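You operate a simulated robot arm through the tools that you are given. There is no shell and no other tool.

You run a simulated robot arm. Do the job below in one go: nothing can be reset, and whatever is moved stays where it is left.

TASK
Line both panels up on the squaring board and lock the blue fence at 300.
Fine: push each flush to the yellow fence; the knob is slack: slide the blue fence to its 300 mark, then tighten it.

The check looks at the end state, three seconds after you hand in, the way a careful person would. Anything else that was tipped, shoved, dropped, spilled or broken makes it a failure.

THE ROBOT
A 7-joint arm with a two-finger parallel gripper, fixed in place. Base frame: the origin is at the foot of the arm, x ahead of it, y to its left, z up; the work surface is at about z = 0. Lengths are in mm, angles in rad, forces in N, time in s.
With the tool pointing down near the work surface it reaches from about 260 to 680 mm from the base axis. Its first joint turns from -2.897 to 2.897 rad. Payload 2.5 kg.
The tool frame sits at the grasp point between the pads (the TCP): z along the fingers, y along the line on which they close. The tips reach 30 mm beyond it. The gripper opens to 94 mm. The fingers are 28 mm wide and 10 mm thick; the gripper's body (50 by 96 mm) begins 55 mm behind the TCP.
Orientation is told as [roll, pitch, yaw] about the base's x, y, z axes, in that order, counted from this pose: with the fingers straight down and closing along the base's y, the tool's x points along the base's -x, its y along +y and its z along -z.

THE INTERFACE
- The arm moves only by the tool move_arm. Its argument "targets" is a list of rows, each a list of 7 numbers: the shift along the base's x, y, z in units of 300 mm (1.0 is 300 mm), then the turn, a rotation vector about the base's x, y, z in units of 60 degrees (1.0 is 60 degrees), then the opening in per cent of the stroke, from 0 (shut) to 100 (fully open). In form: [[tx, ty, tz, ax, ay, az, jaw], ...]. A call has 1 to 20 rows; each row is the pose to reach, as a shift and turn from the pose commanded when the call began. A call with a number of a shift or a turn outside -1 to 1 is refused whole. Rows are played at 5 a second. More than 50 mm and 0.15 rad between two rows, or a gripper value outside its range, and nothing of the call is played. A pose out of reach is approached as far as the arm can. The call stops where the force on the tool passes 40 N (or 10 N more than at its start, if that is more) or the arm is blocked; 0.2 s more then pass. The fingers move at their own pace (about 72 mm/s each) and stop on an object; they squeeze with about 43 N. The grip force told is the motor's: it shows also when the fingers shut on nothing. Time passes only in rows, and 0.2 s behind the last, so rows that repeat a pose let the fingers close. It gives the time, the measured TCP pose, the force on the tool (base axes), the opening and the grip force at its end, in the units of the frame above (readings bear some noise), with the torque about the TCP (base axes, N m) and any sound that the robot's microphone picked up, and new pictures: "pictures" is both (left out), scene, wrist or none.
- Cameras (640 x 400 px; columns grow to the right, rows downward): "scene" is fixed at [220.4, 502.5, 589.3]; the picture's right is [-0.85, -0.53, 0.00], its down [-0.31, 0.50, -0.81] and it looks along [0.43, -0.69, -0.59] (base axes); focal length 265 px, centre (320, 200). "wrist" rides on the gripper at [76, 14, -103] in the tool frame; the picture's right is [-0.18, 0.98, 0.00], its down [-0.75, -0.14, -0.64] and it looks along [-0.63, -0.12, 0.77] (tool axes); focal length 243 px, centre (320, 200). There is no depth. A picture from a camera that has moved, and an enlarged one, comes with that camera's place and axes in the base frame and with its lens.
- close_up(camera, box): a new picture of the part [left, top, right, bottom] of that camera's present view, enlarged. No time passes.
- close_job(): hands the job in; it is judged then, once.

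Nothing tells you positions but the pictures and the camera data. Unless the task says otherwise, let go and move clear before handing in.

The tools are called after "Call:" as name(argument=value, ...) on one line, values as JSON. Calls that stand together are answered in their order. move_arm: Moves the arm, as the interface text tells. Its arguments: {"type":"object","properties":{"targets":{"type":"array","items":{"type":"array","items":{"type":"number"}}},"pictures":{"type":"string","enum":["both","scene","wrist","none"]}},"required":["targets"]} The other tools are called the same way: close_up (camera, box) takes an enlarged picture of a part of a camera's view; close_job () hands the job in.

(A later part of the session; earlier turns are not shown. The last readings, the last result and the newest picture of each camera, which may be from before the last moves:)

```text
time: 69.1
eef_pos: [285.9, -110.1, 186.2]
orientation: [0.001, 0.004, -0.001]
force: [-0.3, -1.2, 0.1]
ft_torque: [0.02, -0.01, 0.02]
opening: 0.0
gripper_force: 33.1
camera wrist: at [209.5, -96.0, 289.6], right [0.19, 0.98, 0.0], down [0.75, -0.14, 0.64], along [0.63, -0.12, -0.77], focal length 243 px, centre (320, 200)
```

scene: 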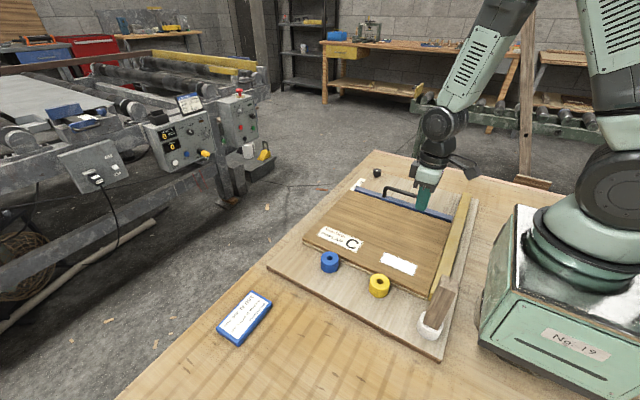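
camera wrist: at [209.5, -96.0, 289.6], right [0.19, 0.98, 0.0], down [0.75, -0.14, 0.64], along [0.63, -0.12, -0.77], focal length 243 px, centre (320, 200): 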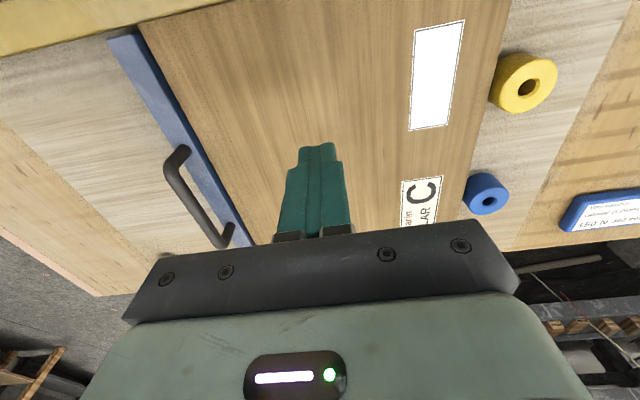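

Call:
move_arm(targets=[[-0.07, 0, 0.05, 0, 0, 0, 0], [-0.14, 0, 0.1, 0, 0, 0, 0], [-0.14, 0, 0.1, 0, 0, 0, 0]], pictures="wrist")

Call:
close_up(camera="wrist", box=[80, 0, 240, 100])

Call:
close_up(camera="wrist", box=[400, 0, 560, 100])

Call:
close_up(camera="wrist", box=[240, 0, 400, 100])

```text
time: 69.9
eef_pos: [254.7, -113.7, 219.3]
orientation: [0.001, 0.003, 0.001]
force: [0.2, 1.1, 0.8]
ft_torque: [-0.01, -0.02, 0.0]
opening: 0.0
gripper_force: 32.7
out of reach, approached as far as the arm can: row 2, 3
camera wrist: at [178.8, -99.9, 321.6], right [0.18, 0.98, 0.0], down [0.76, -0.14, 0.64], along [0.63, -0.12, -0.77], focal length 243 px, centre (320, 200)
```

wrist: 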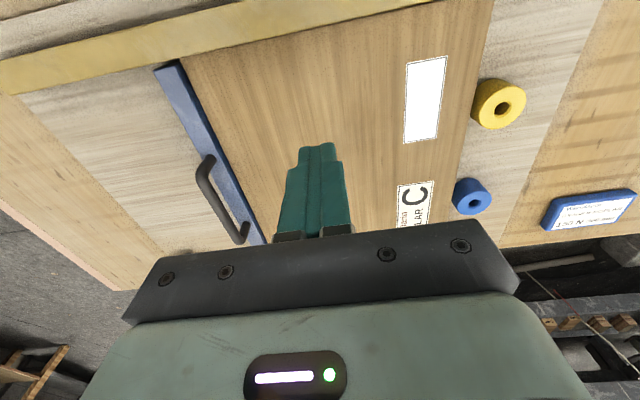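

```text
4.00 times, centred on (160, 50) of wrist
camera zoom: at [178.8, -99.9, 321.6], right [0.18, 0.98, 0.0], down [0.76, -0.14, 0.64], along [0.63, -0.12, -0.77], focal length 970 px, centre (960, 800)
```

zoom: 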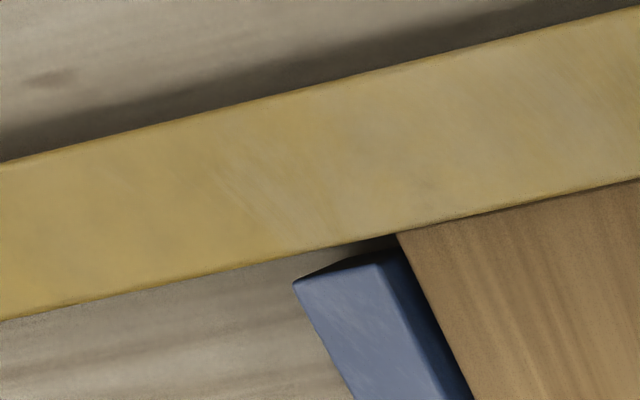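

```text
4.00 times, centred on (480, 50) of wrist
camera zoom: at [178.8, -99.9, 321.6], right [0.18, 0.98, 0.0], down [0.76, -0.14, 0.64], along [0.63, -0.12, -0.77], focal length 970 px, centre (-320, 800)
```

zoom: 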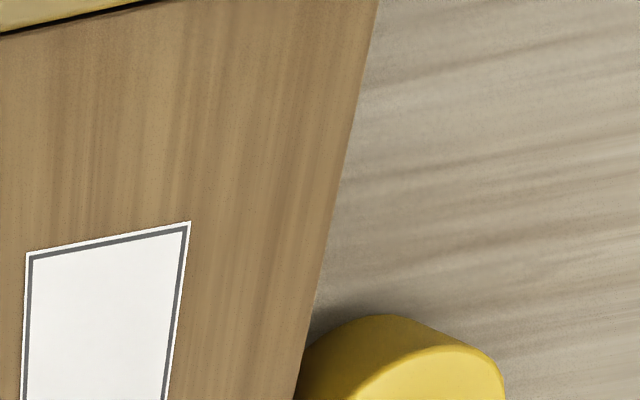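

```text
4.00 times, centred on (320, 50) of wrist
camera zoom: at [178.8, -99.9, 321.6], right [0.18, 0.98, 0.0], down [0.76, -0.14, 0.64], along [0.63, -0.12, -0.77], focal length 970 px, centre (320, 800)
```

zoom: 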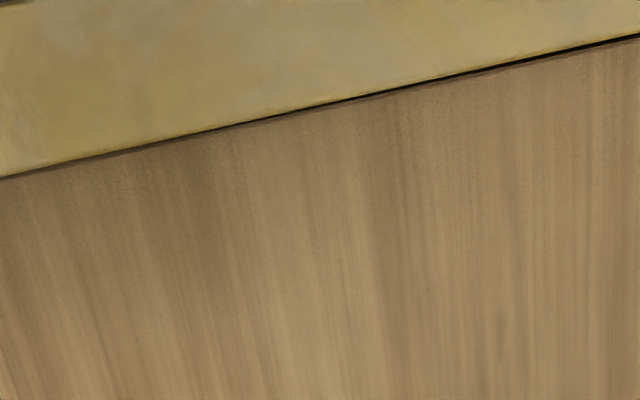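

The upper panel touches the yellow fence at the far end with a thin wedge of gap growing to about 2 mm at the near end. I'll compare two earlier zooms to find how much the board has shifted in total.

Call:
close_up(camera="scene", box=[380, 240, 460, 290])

Call:
close_up(camera="scene", box=[410, 250, 474, 290])

Call:
close_up(camera="wrist", box=[396, 0, 436, 25])

Call:
close_up(camera="wrist", box=[300, 10, 340, 35])

Call:
close_up(camera="wrist", box=[180, 40, 220, 65])

```text
8.00 times, centred on (420, 265) of scene
camera zoom: at [220.4, 502.5, 589.3], right [-0.85, -0.53, 0.0], down [-0.31, 0.5, -0.81], along [0.43, -0.69, -0.59], focal length 2123 px, centre (-480, -320)
```

zoom: 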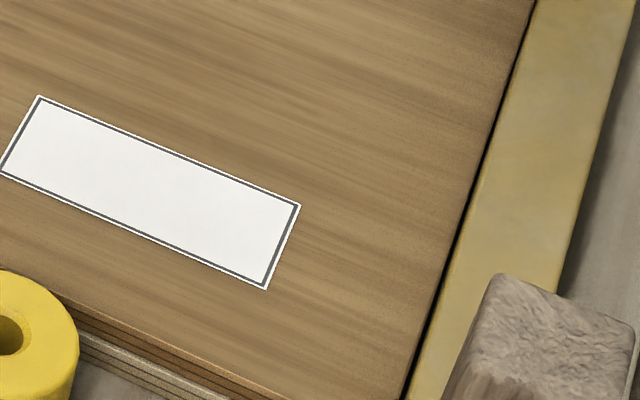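

```text
10.00 times, centred on (442, 270) of scene
camera zoom: at [220.4, 502.5, 589.3], right [-0.85, -0.53, 0.0], down [-0.31, 0.5, -0.81], along [0.43, -0.69, -0.59], focal length 2653 px, centre (-900, -500)
```

zoom: 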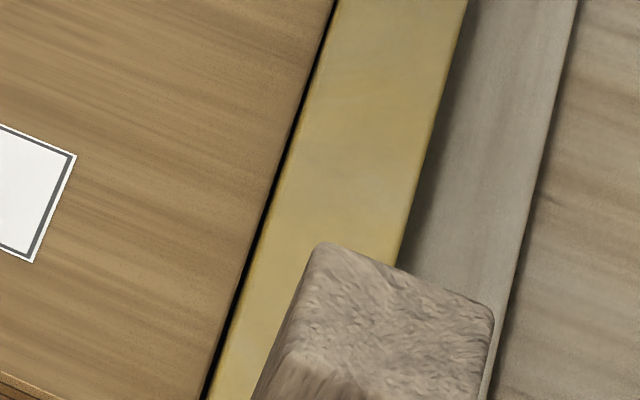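

```text
16.00 times, centred on (416, 12) of wrist
camera zoom: at [178.8, -99.9, 321.6], right [0.18, 0.98, 0.0], down [0.76, -0.14, 0.64], along [0.63, -0.12, -0.77], focal length 3882 px, centre (-1216, 3200)
```

zoom: 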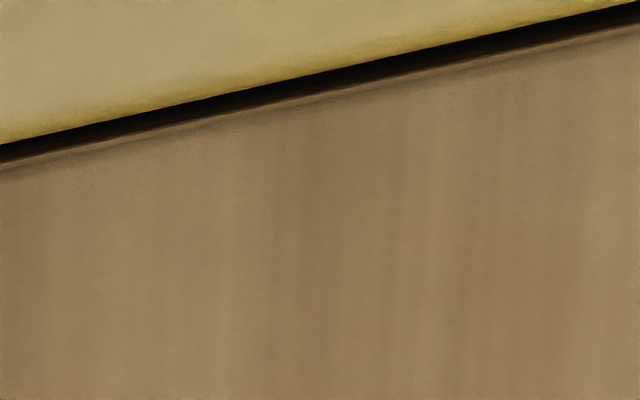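

```text
16.00 times, centred on (320, 22) of wrist
camera zoom: at [178.8, -99.9, 321.6], right [0.18, 0.98, 0.0], down [0.76, -0.14, 0.64], along [0.63, -0.12, -0.77], focal length 3882 px, centre (320, 3040)
```

zoom: 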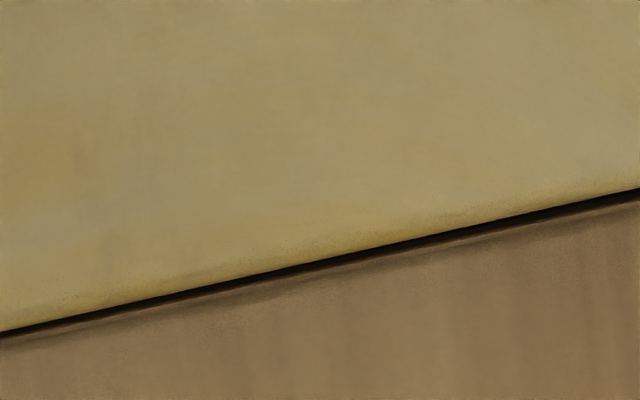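

```text
16.00 times, centred on (200, 52) of wrist
camera zoom: at [178.8, -99.9, 321.6], right [0.18, 0.98, 0.0], down [0.76, -0.14, 0.64], along [0.63, -0.12, -0.77], focal length 3882 px, centre (2240, 2560)
```

zoom: 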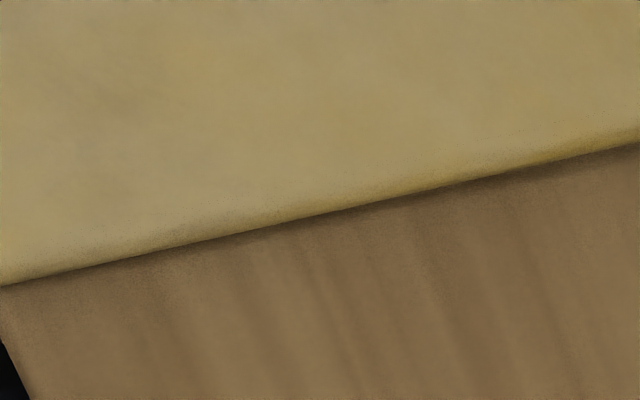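

The upper panel's gap runs from zero at the far end to about 1.5 mm at the near end, so a gentle push near y≈0 should finish it. I'll return to the +x side with the flat face of the closed fingers and keep the force under about 10 N.

Call:
move_arm(targets=[[0.1, 0.03, 0, 0, 0, 0.12, 0], [0.22, 0.07, 0, 0, 0, 0.24, 0], [0.35, 0.11, -0.02, 0, 0, 0.36, 0], [0.48, 0.16, -0.05, 0, 0, 0.48, 0], [0.61, 0.2, -0.08, 0, 0, 0.6, 0], [0.74, 0.25, -0.1, 0, 0, 0.72, 0], [0.87, 0.3, -0.12, 0, 0, 0.84, 0], [0.97, 0.36, -0.14, 0, 0, 0.96, 0]], pictures="none")

Call:
move_arm(targets=[[0.06, 0.01, 0, 0, 0, 0.135, 0], [0.12, 0.02, 0, 0, 0, 0.27, 0], [0.17, 0.03, 0, 0, 0, 0.405, 0], [0.18, 0.04, 0, 0, 0, 0.54, 0], [0.18, 0.04, 0, 0, 0, 0.54, 0]], pictures="both")

```text
time: 71.7
eef_pos: [545.4, -5.4, 177.2]
orientation: [0.001, 0.002, 1.009]
force: [0.8, 0.7, -0.3]
ft_torque: [0.01, -0.04, -0.01]
opening: 0.0
gripper_force: 32.6
```

```text
time: 72.9
eef_pos: [601.1, 5.4, 175.8]
orientation: [0.001, 0.002, 1.572]
force: [-0.3, 0.2, -1.2]
ft_torque: [0.06, 0.0, -0.01]
opening: 0.0
gripper_force: 32.6
camera wrist: at [586.3, -71.1, 279.5], right [-0.98, 0.18, 0.0], down [0.14, 0.75, 0.64], along [0.12, 0.63, -0.77], focal length 243 px, centre (320, 200)
```

scene: 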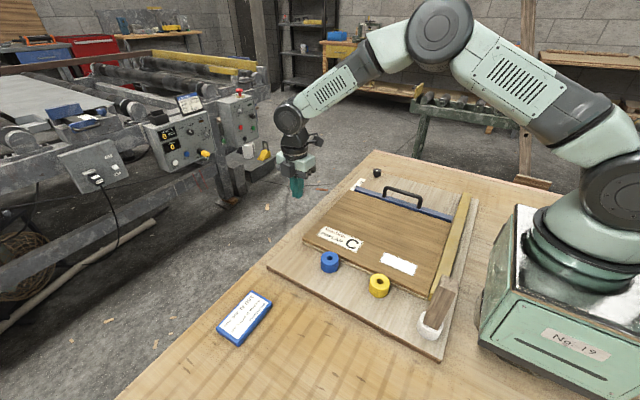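
wrist: 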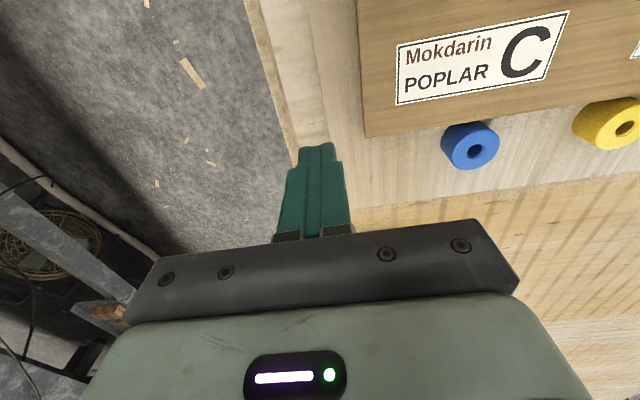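

Call:
close_up(camera="wrist", box=[340, 90, 404, 145])

Call:
close_up(camera="wrist", box=[340, 0, 404, 40])

Call:
close_up(camera="wrist", box=[420, 90, 540, 180])

```text
7.27 times, centred on (372, 118) of wrist
camera zoom: at [586.3, -71.1, 279.5], right [-0.98, 0.18, 0.0], down [0.14, 0.75, 0.64], along [0.12, 0.63, -0.77], focal length 1764 px, centre (-58, 800)
```

zoom: 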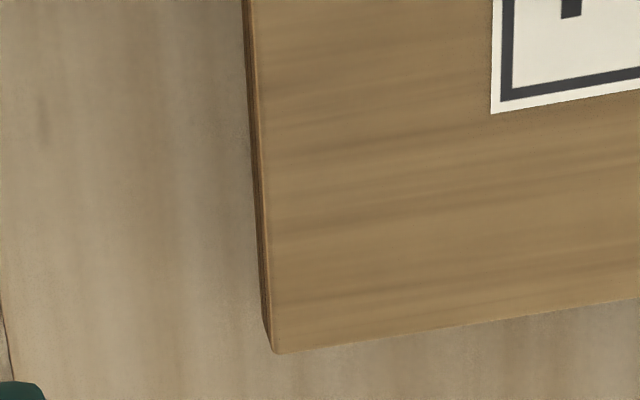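

```text
10.00 times, centred on (372, 20) of wrist
camera zoom: at [586.3, -71.1, 279.5], right [-0.98, 0.18, 0.0], down [0.14, 0.75, 0.64], along [0.12, 0.63, -0.77], focal length 2426 px, centre (-200, 2000)
```

zoom: 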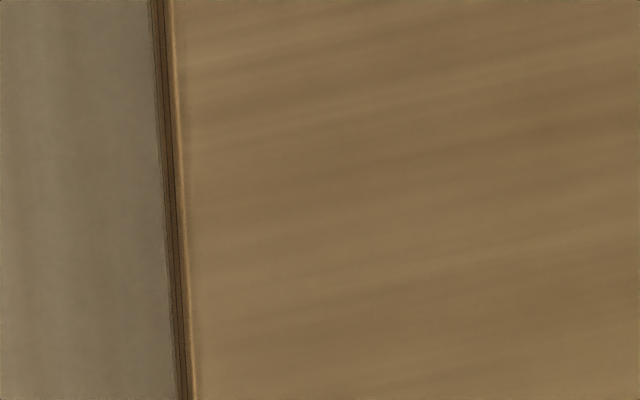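

```text
4.44 times, centred on (480, 135) of wrist
camera zoom: at [586.3, -71.1, 279.5], right [-0.98, 0.18, 0.0], down [0.14, 0.75, 0.64], along [0.12, 0.63, -0.77], focal length 1078 px, centre (-391, 489)
```

zoom: 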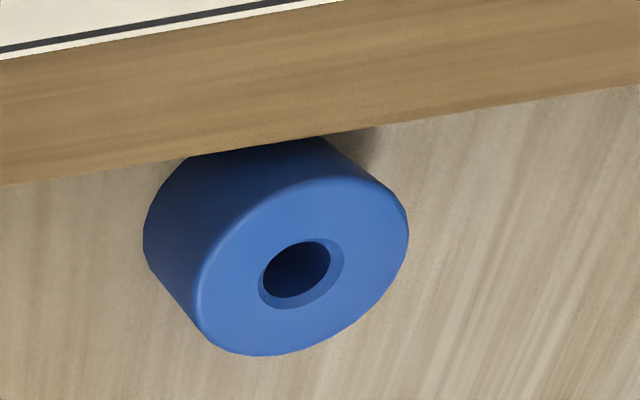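

Call:
move_arm(targets=[[0, -0.02, -0.12, 0, 0, 0, 0], [0, -0.03, -0.24, 0, 0, 0, 0], [0, -0.03, -0.34, 0, 0, 0, 0], [0, -0.03, -0.4, 0, 0, 0, 0], [0, -0.03, -0.412, 0, 0, 0, 0], [-0.03, -0.03, -0.412, 0, 0, 0, 0], [-0.06, -0.03, -0.412, 0, 0, 0, 0], [-0.08, -0.03, -0.412, 0, 0, 0, 0], [-0.08, -0.03, -0.412, 0, 0, 0, 0]], pictures="wrist")

Call:
close_up(camera="wrist", box=[280, 80, 440, 240])

```text
time: 74.9
eef_pos: [576.6, -2.9, 52.2]
orientation: [-0.001, 0.002, 1.571]
force: [0.3, -0.1, 0.3]
ft_torque: [-0.01, 0.01, 0.03]
opening: 0.0
gripper_force: 33.1
camera wrist: at [562.5, -80.2, 154.6], right [-0.98, 0.18, 0.0], down [0.14, 0.75, 0.64], along [0.12, 0.63, -0.77], focal length 243 px, centre (320, 200)
```

wrist: 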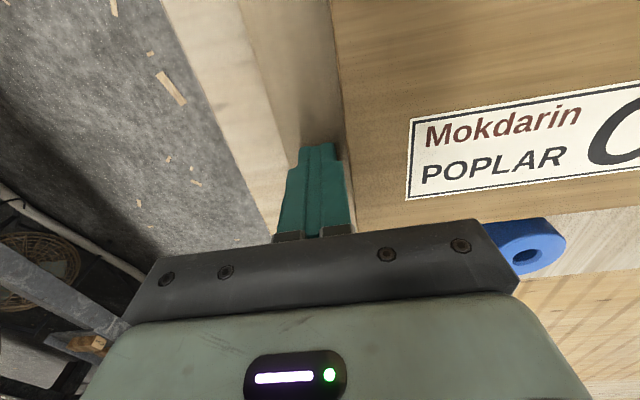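

```text
2.50 times, centred on (360, 160) of wrist
camera zoom: at [562.5, -80.2, 154.6], right [-0.98, 0.18, 0.0], down [0.14, 0.75, 0.64], along [0.12, 0.63, -0.77], focal length 606 px, centre (220, 300)
```

zoom: 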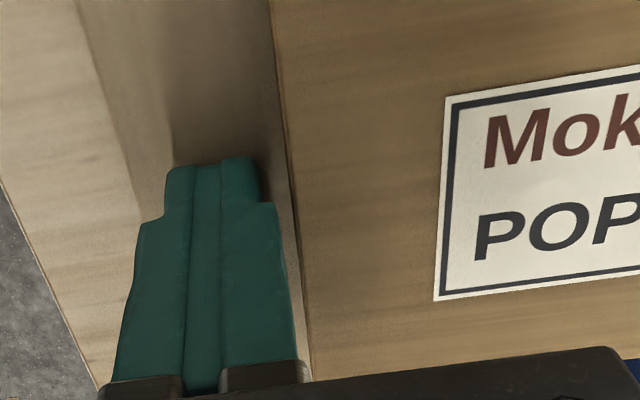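

Call:
move_arm(targets=[[-0.01, 0, 0, 0, 0, 0, 0], [-0.02, 0, 0, 0, 0, 0, 0], [-0.025, 0, 0, 0, 0, 0, 0]], pictures="none")

```text
time: 75.7
eef_pos: [569.1, -2.9, 51.4]
orientation: [-0.001, 0.001, 1.571]
force: [3.7, 1.0, -1.1]
ft_torque: [-0.05, -0.06, -0.01]
opening: 0.0
gripper_force: 32.3
```

Call:
move_arm(targets=[[-0.003, 0, 0, 0, 0, 0, 0], [-0.006, 0, 0, 0, 0, 0, 0]], pictures="none")

```text
time: 76.3
eef_pos: [567.5, -2.1, 53.1]
orientation: [-0.002, 0.0, 1.57]
force: [12.1, 4.3, -6.7]
ft_torque: [0.05, -0.28, -0.1]
opening: 0.0
gripper_force: 33.6
```

Force rose to 12 N, so the near end is at the fence. I'll check the near and far corners at the yellow fence from the scene camera.

Call:
close_up(camera="scene", box=[404, 275, 452, 305])

Call:
close_up(camera="scene", box=[410, 250, 474, 290])

Call:
close_up(camera="scene", box=[420, 200, 484, 240])

Call:
close_up(camera="scene", box=[356, 264, 412, 299])

```text
13.33 times, centred on (428, 290) of scene
camera zoom: at [220.4, 502.5, 589.3], right [-0.85, -0.53, 0.0], down [-0.31, 0.5, -0.81], along [0.43, -0.69, -0.59], focal length 3538 px, centre (-1120, -1000)
```

zoom: 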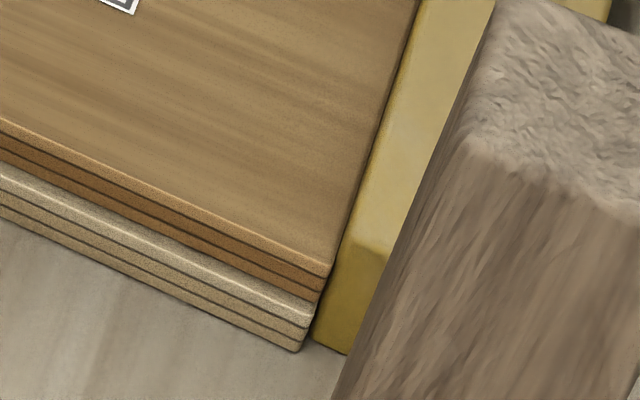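

```text
10.00 times, centred on (442, 270) of scene
camera zoom: at [220.4, 502.5, 589.3], right [-0.85, -0.53, 0.0], down [-0.31, 0.5, -0.81], along [0.43, -0.69, -0.59], focal length 2653 px, centre (-900, -500)
```

zoom: 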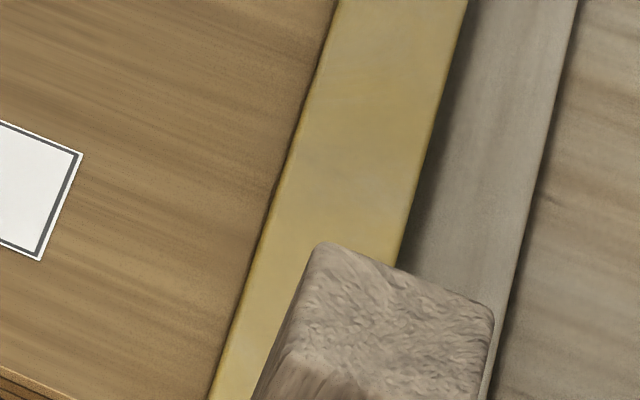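

```text
10.00 times, centred on (452, 220) of scene
camera zoom: at [220.4, 502.5, 589.3], right [-0.85, -0.53, 0.0], down [-0.31, 0.5, -0.81], along [0.43, -0.69, -0.59], focal length 2653 px, centre (-1000, 0)
```

zoom: 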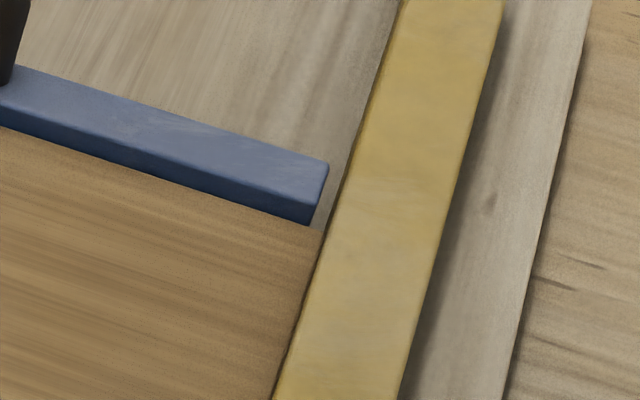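

```text
11.43 times, centred on (384, 282) of scene
camera zoom: at [220.4, 502.5, 589.3], right [-0.85, -0.53, 0.0], down [-0.31, 0.5, -0.81], along [0.43, -0.69, -0.59], focal length 3032 px, centre (-411, -731)
```

zoom: 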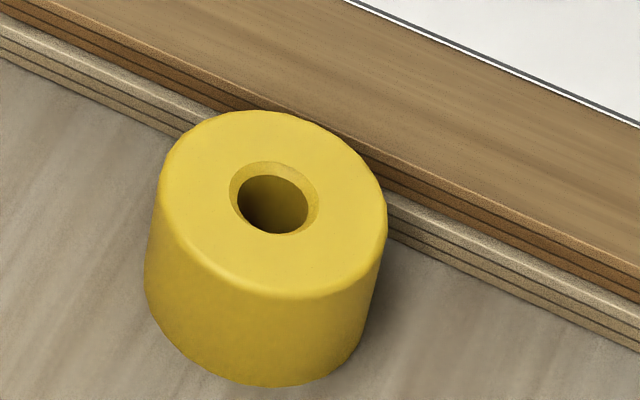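

The upper panel is now flush along its near part, but the lower one's near corner seems about 1 mm off the fence. I'll back off, tilt the fingers about 10° so the tips lead, and nudge the lower panel gently.

Call:
move_arm(targets=[[0.02, 0, 0, 0, 0, 0, 0], [0.05, 0, 0.002, 0, 0, 0, 0], [0.05, 0, 0.002, 0, 0.08, 0, 0], [0.05, 0, 0.002, 0, 0.17, 0, 0], [0.05, 0, 0.0, 0, 0.17, 0, 0]], pictures="wrist")

Call:
close_up(camera="wrist", box=[280, 80, 440, 240])

```text
time: 77.5
eef_pos: [580.9, -4.3, 53.3]
orientation: [0.18, 0.001, 1.571]
force: [0.1, 0.1, 0.3]
ft_torque: [-0.03, 0.0, -0.01]
opening: 0.0
gripper_force: 32.7
camera wrist: at [585.7, -79.7, 156.2], right [-0.97, 0.18, 0.18], down [0.25, 0.75, 0.61], along [-0.02, 0.63, -0.78], focal length 243 px, centre (320, 200)
```

wrist: 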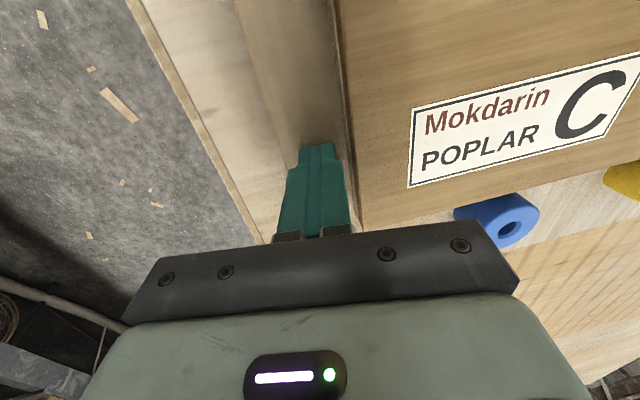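

```text
2.50 times, centred on (360, 160) of wrist
camera zoom: at [585.7, -79.7, 156.2], right [-0.97, 0.18, 0.18], down [0.25, 0.75, 0.61], along [-0.02, 0.63, -0.78], focal length 606 px, centre (220, 300)
```

zoom: 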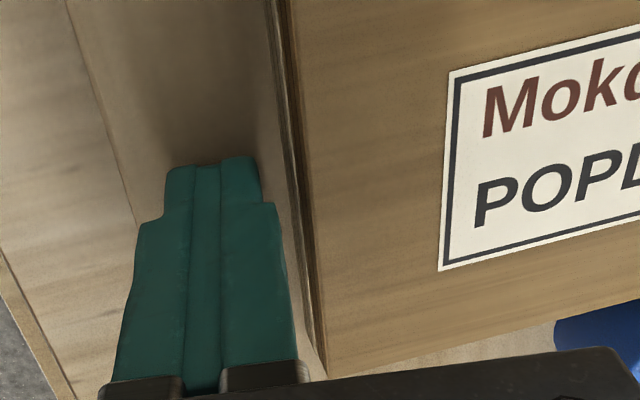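

Call:
move_arm(targets=[[-0.01, 0, -0.004, 0, 0, 0, 0], [-0.02, 0, -0.004, 0, 0, 0, 0], [-0.027, 0, -0.004, 0, 0, 0, 0]], pictures="wrist")

Call:
close_up(camera="wrist", box=[300, 0, 400, 160])

```text
time: 78.3
eef_pos: [573.0, -2.4, 51.7]
orientation: [0.179, 0.001, 1.572]
force: [-0.1, -0.1, 0.5]
ft_torque: [0.0, 0.0, 0.03]
opening: 0.1
gripper_force: 33.0
camera wrist: at [577.9, -79.6, 155.3], right [-0.97, 0.18, 0.17], down [0.25, 0.75, 0.61], along [-0.02, 0.63, -0.78], focal length 243 px, centre (320, 200)
```

wrist: 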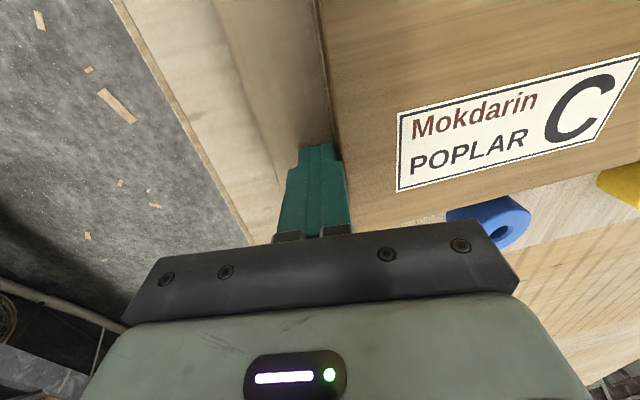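

```text
2.50 times, centred on (350, 80) of wrist
camera zoom: at [577.9, -79.6, 155.3], right [-0.97, 0.18, 0.17], down [0.25, 0.75, 0.61], along [-0.02, 0.63, -0.78], focal length 606 px, centre (245, 500)
```

zoom: 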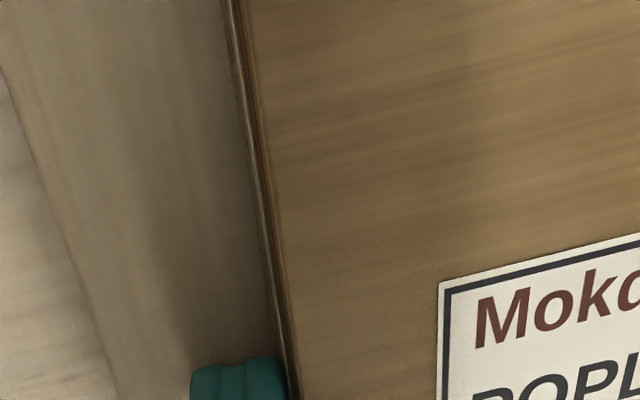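

Call:
move_arm(targets=[[-0.0035, 0, 0, 0, 0, 0, 0], [-0.007, 0, 0, 0, 0, 0, 0]], pictures="none")

```text
time: 78.9
eef_pos: [573.7, -2.4, 50.5]
orientation: [0.177, 0.0, 1.571]
force: [7.0, 0.9, -3.4]
ft_torque: [0.06, -0.25, -0.05]
opening: 0.1
gripper_force: 32.8
```

Call:
move_arm(targets=[[-0.0025, 0, 0, 0, 0, 0, 0], [-0.0045, 0, 0, 0, 0, 0, 0]], pictures="none")

Call:
close_up(camera="scene", box=[404, 275, 452, 305])

Call:
close_up(camera="wrist", box=[320, 90, 360, 160])

```text
time: 79.5
eef_pos: [571.0, -2.7, 51.6]
orientation: [0.174, 0.0, 1.572]
force: [21.1, 1.8, -5.9]
ft_torque: [0.05, -0.71, -0.04]
opening: 0.0
gripper_force: 33.1
```

```text
13.33 times, centred on (428, 290) of scene
camera zoom: at [220.4, 502.5, 589.3], right [-0.85, -0.53, 0.0], down [-0.31, 0.5, -0.81], along [0.43, -0.69, -0.59], focal length 3538 px, centre (-1120, -1000)
```

zoom: 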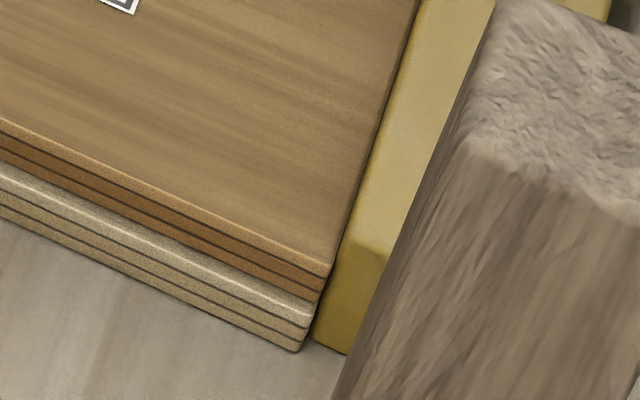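

```text
5.71 times, centred on (340, 125) of wrist
camera zoom: at [576.1, -79.8, 155.8], right [-0.97, 0.18, 0.17], down [0.25, 0.75, 0.61], along [-0.02, 0.63, -0.78], focal length 1386 px, centre (206, 629)
```

zoom: 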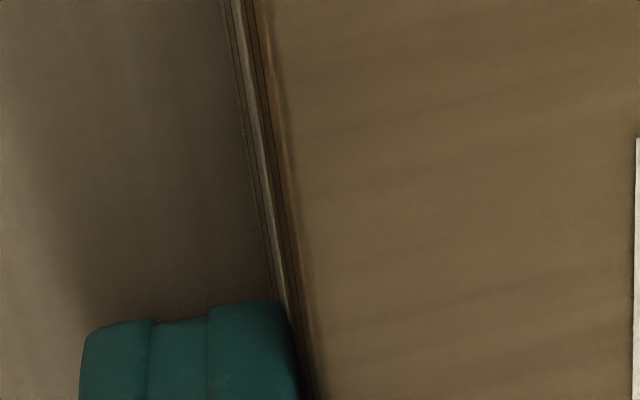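

The lower panel's corner didn't move even at 21 N, so it was already tight against the fence at the near end. I'll back off at once and check the far end of the edge with the same tilted view.

Call:
move_arm(targets=[[0.02, 0, 0, 0, 0, 0, 0], [0.06, 0, 0, 0, 0, 0, 0], [0.06, -0.13, 0, 0, 0, 0, 0], [0.06, -0.28, 0, 0, 0, 0, 0], [0.06, -0.43, 0, 0, 0, 0, 0], [0.06, -0.56, 0, 0, 0, 0, 0], [0.06, -0.6, 0, 0, 0, 0, 0], [0.06, -0.6, 0, 0, 0, 0, 0]], pictures="both")

Call:
close_up(camera="wrist", box=[300, 0, 400, 160])

Call:
close_up(camera="wrist", box=[320, 0, 384, 40])

```text
time: 81.3
eef_pos: [588.8, -183.1, 51.5]
orientation: [0.179, 0.003, 1.571]
force: [1.0, 6.5, 9.5]
ft_torque: [0.23, -0.06, 0.01]
opening: 0.0
gripper_force: 32.7
camera wrist: at [592.9, -259.4, 155.1], right [-0.97, 0.19, 0.17], down [0.25, 0.76, 0.6], along [-0.02, 0.63, -0.78], focal length 243 px, centre (320, 200)
```

scene: 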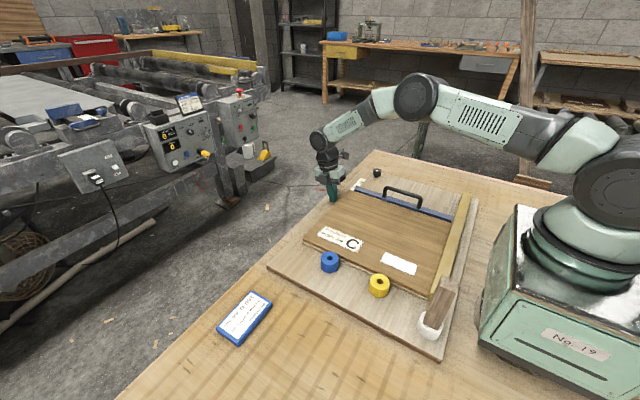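
wrist: 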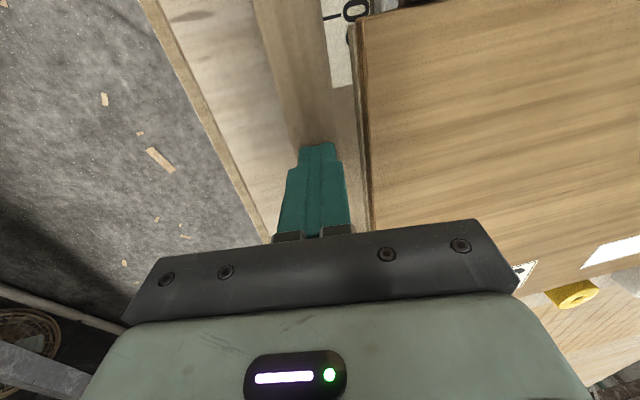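

```text
2.50 times, centred on (350, 80) of wrist
camera zoom: at [592.9, -259.4, 155.1], right [-0.97, 0.19, 0.17], down [0.25, 0.76, 0.6], along [-0.02, 0.63, -0.78], focal length 606 px, centre (245, 500)
```

zoom: 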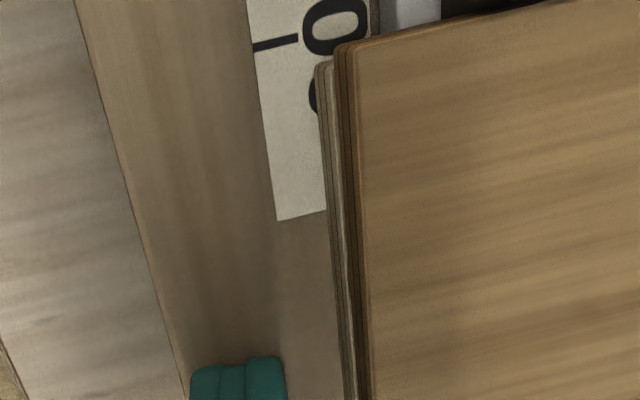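

```text
10.00 times, centred on (352, 20) of wrist
camera zoom: at [592.9, -259.4, 155.1], right [-0.97, 0.19, 0.17], down [0.25, 0.76, 0.6], along [-0.02, 0.63, -0.78], focal length 2426 px, centre (0, 2000)
```

zoom: 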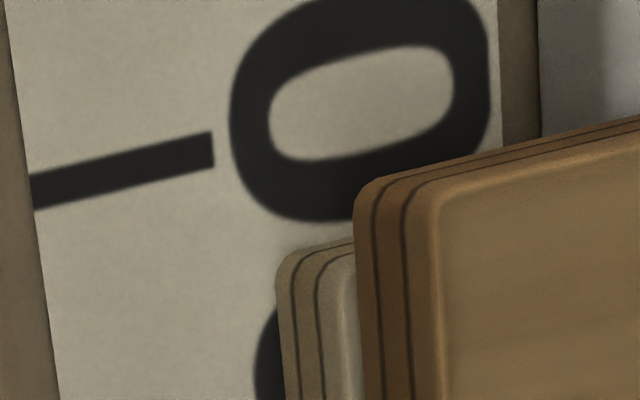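

The tips were lightly dragging on the board (9 N vertical), so I'll raise 1.5 mm. At the far corner the lower panel sticks out only about 1 mm more than the upper, so I'll give it a gentle nudge here.

Call:
move_arm(targets=[[0, 0, 0.006, 0, 0, 0, 0], [-0.02, 0, 0.006, 0, 0, 0, 0], [-0.04, 0, 0.006, 0, 0, 0, 0], [-0.055, 0, 0.006, 0, 0, 0, 0], [-0.06, 0, 0.006, 0, 0, 0, 0]], pictures="none")

```text
time: 82.5
eef_pos: [573.7, -183.1, 53.1]
orientation: [0.173, 0.002, 1.57]
force: [14.4, -1.5, -7.1]
ft_torque: [-0.01, -0.53, -0.02]
opening: 0.0
gripper_force: 33.5
```

Call:
close_up(camera="wrist", box=[290, 0, 354, 40])

Call:
close_up(camera="scene", box=[420, 200, 484, 240])

Call:
close_up(camera="scene", box=[404, 275, 452, 305])

```text
10.00 times, centred on (322, 20) of wrist
camera zoom: at [575.9, -259.9, 157.1], right [-0.97, 0.18, 0.17], down [0.25, 0.75, 0.61], along [-0.02, 0.63, -0.78], focal length 2426 px, centre (300, 2000)
```

zoom: 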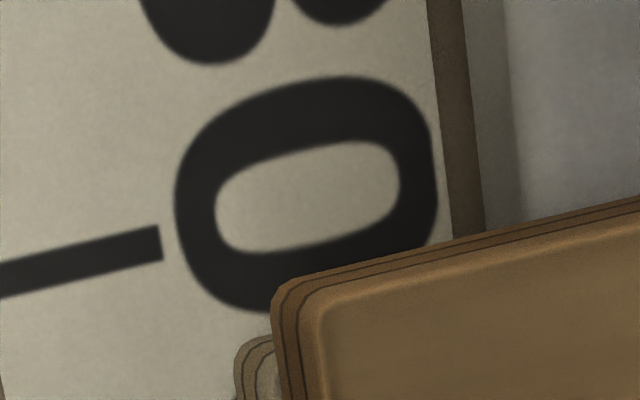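

```text
10.00 times, centred on (452, 220) of scene
camera zoom: at [220.4, 502.5, 589.3], right [-0.85, -0.53, 0.0], down [-0.31, 0.5, -0.81], along [0.43, -0.69, -0.59], focal length 2653 px, centre (-1000, 0)
```

zoom: 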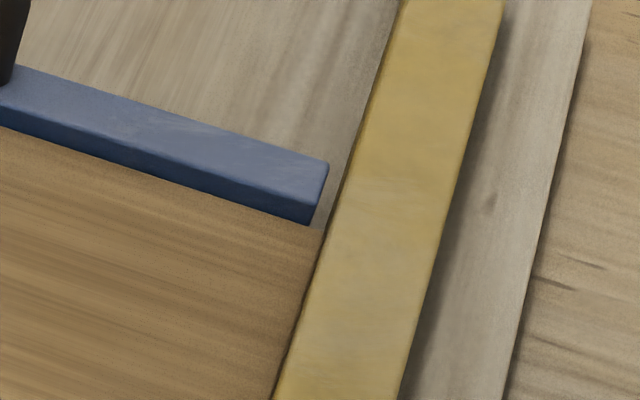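

```text
13.33 times, centred on (428, 290) of scene
camera zoom: at [220.4, 502.5, 589.3], right [-0.85, -0.53, 0.0], down [-0.31, 0.5, -0.81], along [0.43, -0.69, -0.59], focal length 3538 px, centre (-1120, -1000)
```

zoom: 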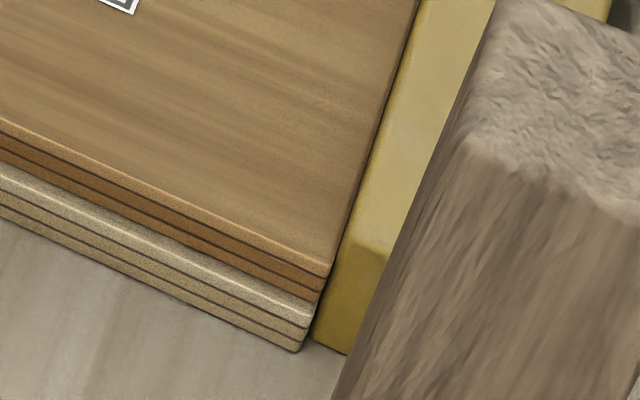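

At the far corner both panel edges are now in line within about half a millimetre, and the upper shows no gap at the yellow fence. I'll back off, lift, un-tilt, and verify from above.

Call:
move_arm(targets=[[0.02, 0, 0, 0, 0, 0, 0], [0.06, 0, 0.01, 0, 0, 0, 0], [0.06, 0, 0.12, 0, -0.08, 0, 0], [0.06, 0, 0.26, 0, -0.17, 0, 0], [0.06, 0, 0.4, 0, -0.17, 0, 0], [0.06, 0, 0.45, 0, -0.17, 0, 0]], pictures="wrist")

Call:
move_arm(targets=[[-0.05, 0.02, 0, 0, 0, -0.13, 0], [-0.15, 0.04, 0.02, 0, 0, -0.26, 0], [-0.27, 0.07, 0.05, 0, 0, -0.39, 0], [-0.4, 0.1, 0.08, 0, 0, -0.52, 0], [-0.53, 0.13, 0.1, 0, 0, -0.65, 0], [-0.66, 0.16, 0.1, 0, 0, -0.78, 0], [-0.79, 0.19, 0.1, 0, 0, -0.91, 0], [-0.88, 0.21, 0.1, 0, 0, -1.0, 0]], pictures="none")

Call:
move_arm(targets=[[-0.06, 0, 0, 0, 0, -0.13, 0], [-0.12, 0, 0, 0, 0, -0.26, 0], [-0.16, 0, 0, 0, 0, -0.39, 0], [-0.18, 0, 0, 0, 0, -0.5, 0], [-0.18, 0, 0, 0, 0, -0.5, 0]], pictures="both")

```text
time: 83.9
eef_pos: [587.3, -184.2, 186.1]
orientation: [0.001, 0.001, 1.571]
force: [-0.5, -0.6, -0.9]
ft_torque: [-0.01, -0.01, 0.03]
opening: 0.1
gripper_force: 32.8
camera wrist: at [573.5, -260.2, 289.7], right [-0.98, 0.18, 0.0], down [0.14, 0.75, 0.64], along [0.12, 0.63, -0.77], focal length 243 px, centre (320, 200)
```

wrist: 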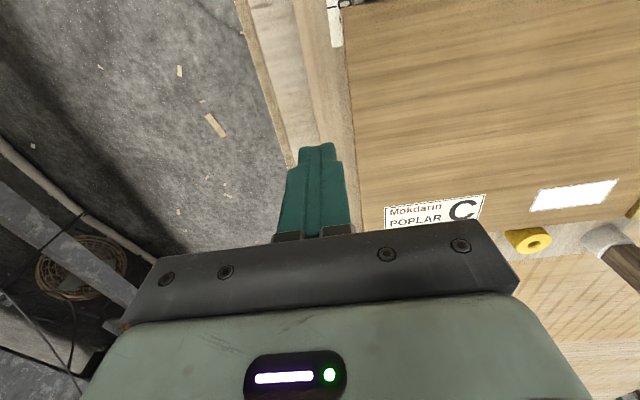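

```text
time: 85.7
eef_pos: [325.6, -119.8, 218.2]
orientation: [0.001, 0.002, 0.521]
force: [1.0, 0.0, -0.3]
ft_torque: [0.0, 0.0, 0.0]
opening: 0.2
gripper_force: 32.8
```

```text
time: 86.9
eef_pos: [269.3, -120.8, 217.1]
orientation: [0.002, 0.002, -0.001]
force: [0.4, -0.2, -0.9]
ft_torque: [0.03, -0.01, -0.01]
opening: 0.0
gripper_force: 32.8
camera wrist: at [194.9, -105.9, 320.9], right [0.19, 0.98, 0.0], down [0.75, -0.14, 0.64], along [0.63, -0.12, -0.77], focal length 243 px, centre (320, 200)
```

scene: 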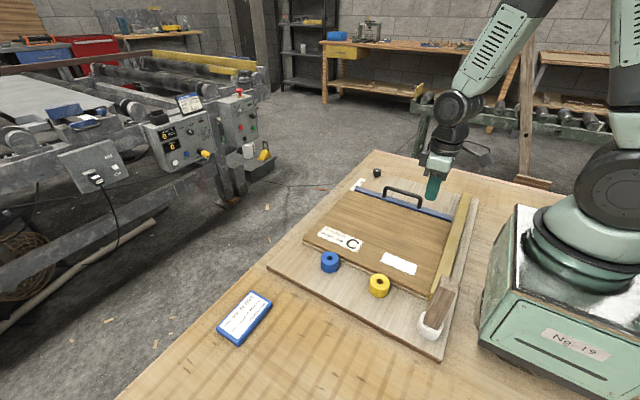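
wrist: 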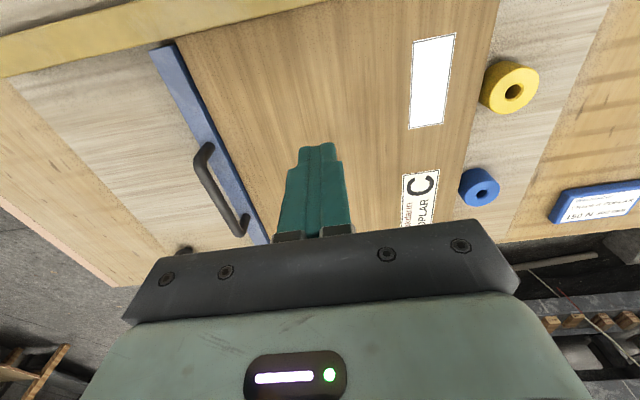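

Call:
move_arm(targets=[[-0.03, 0.1, 0, 0, 0, 0, 0], [-0.04, 0.2, 0, 0, 0, 0, 0], [-0.04, 0.2, 0, 0, 0, 0, 0]], pictures="wrist")

Call:
close_up(camera="wrist", box=[160, 0, 320, 100])

Call:
close_up(camera="wrist", box=[300, 0, 460, 100])

Call:
close_up(camera="wrist", box=[40, 0, 200, 100])

```text
time: 87.7
eef_pos: [267.0, -61.3, 218.3]
orientation: [0.002, 0.003, -0.001]
force: [-0.3, 0.1, 0.3]
ft_torque: [-0.02, 0.01, -0.03]
opening: 0.0
gripper_force: 33.2
out of reach, approached as far as the arm can: row 2, 3
camera wrist: at [190.5, -47.2, 321.4], right [0.18, 0.98, 0.0], down [0.76, -0.14, 0.64], along [0.63, -0.12, -0.77], focal length 243 px, centre (320, 200)
```

wrist: 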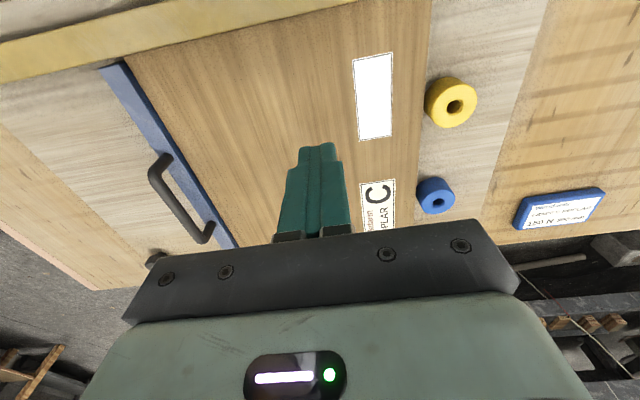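

```text
4.00 times, centred on (240, 50) of wrist
camera zoom: at [190.5, -47.2, 321.4], right [0.18, 0.98, 0.0], down [0.76, -0.14, 0.64], along [0.63, -0.12, -0.77], focal length 970 px, centre (640, 800)
```

zoom: 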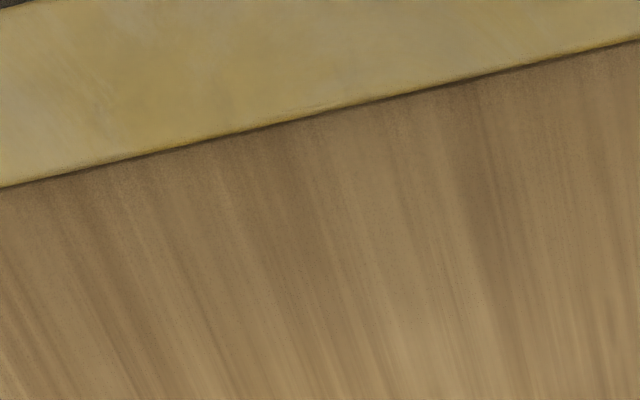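

```text
4.00 times, centred on (380, 50) of wrist
camera zoom: at [190.5, -47.2, 321.4], right [0.18, 0.98, 0.0], down [0.76, -0.14, 0.64], along [0.63, -0.12, -0.77], focal length 970 px, centre (80, 800)
```

zoom: 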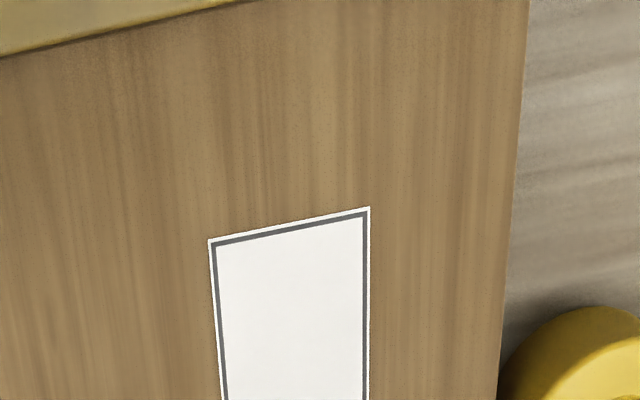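

```text
4.00 times, centred on (120, 50) of wrist
camera zoom: at [190.5, -47.2, 321.4], right [0.18, 0.98, 0.0], down [0.76, -0.14, 0.64], along [0.63, -0.12, -0.77], focal length 970 px, centre (1120, 800)
```

zoom: 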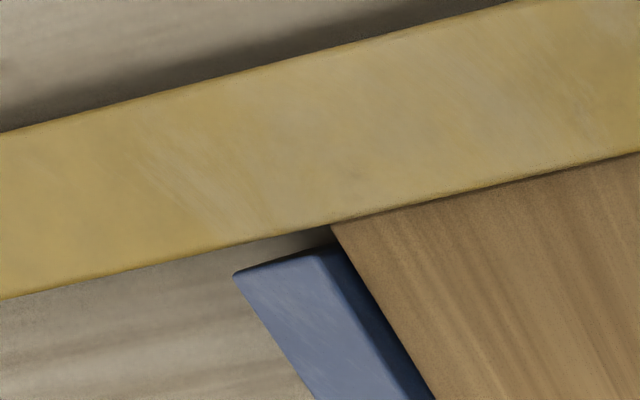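

The upper panel is flush along the whole yellow fence. I'll check the near edge again from above for the lower panel's alignment and the spool gaps.

Call:
move_arm(targets=[[0.12, 0.06, 0.01, 0, 0, 0, 0], [0.25, 0.12, 0.01, 0, 0, 0, 0], [0.38, 0.18, 0.01, 0, 0, 0, 0], [0.5, 0.24, 0.01, 0, 0, 0, 0], [0.573, 0.3, 0.01, 0, 0, 0, 0], [0.573, 0.3, 0.01, 0, 0, 0, 0]], pictures="wrist")

Call:
close_up(camera="wrist", box=[320, 150, 360, 175])

Call:
close_up(camera="wrist", box=[325, 60, 373, 90])

Call:
close_up(camera="wrist", box=[320, 0, 368, 30])

```text
time: 89.1
eef_pos: [436.5, 29.8, 220.8]
orientation: [0.001, 0.001, -0.001]
force: [-0.9, 0.9, 1.0]
ft_torque: [0.0, 0.03, -0.04]
opening: 0.2
gripper_force: 33.0
camera wrist: at [361.3, 43.8, 324.6], right [0.18, 0.98, 0.0], down [0.75, -0.14, 0.64], along [0.63, -0.12, -0.77], focal length 243 px, centre (320, 200)
```

wrist: 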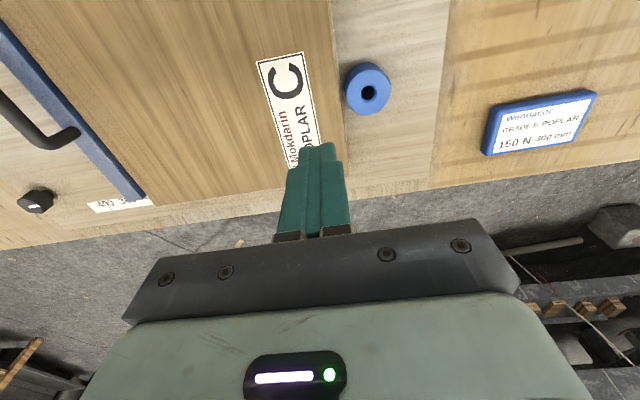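

```text
16.00 times, centred on (340, 162) of wrist
camera zoom: at [361.3, 43.8, 324.6], right [0.18, 0.98, 0.0], down [0.75, -0.14, 0.64], along [0.63, -0.12, -0.77], focal length 3882 px, centre (0, 800)
```

zoom: 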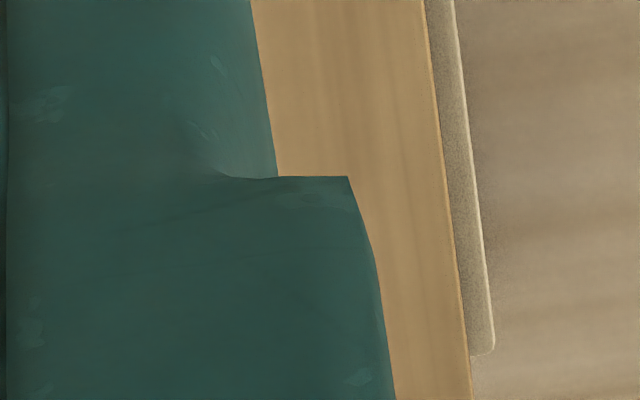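

```text
13.33 times, centred on (349, 75) of wrist
camera zoom: at [361.3, 43.8, 324.6], right [0.18, 0.98, 0.0], down [0.75, -0.14, 0.64], along [0.63, -0.12, -0.77], focal length 3235 px, centre (-67, 1867)
```

zoom: 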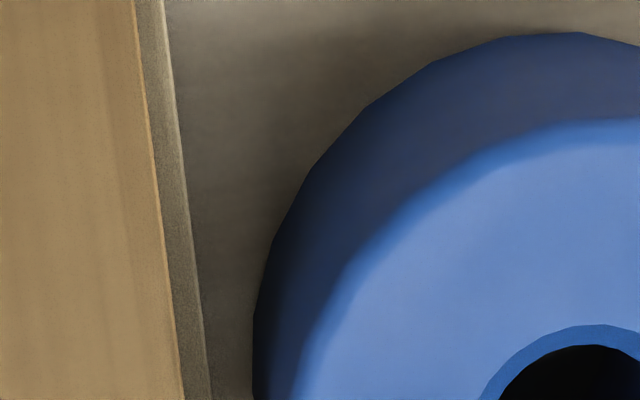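

```text
13.33 times, centred on (344, 15) of wrist
camera zoom: at [361.3, 43.8, 324.6], right [0.18, 0.98, 0.0], down [0.75, -0.14, 0.64], along [0.63, -0.12, -0.77], focal length 3235 px, centre (0, 2667)
```

zoom: 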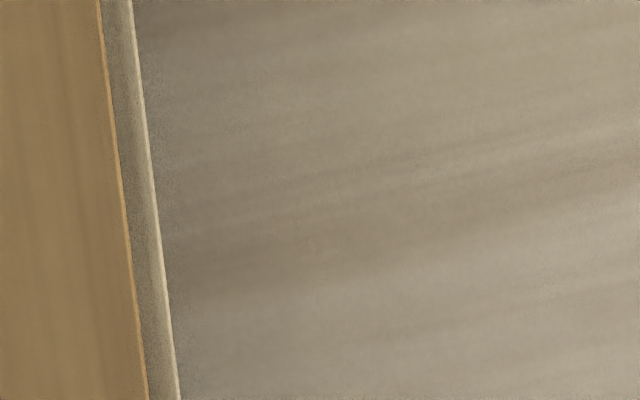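

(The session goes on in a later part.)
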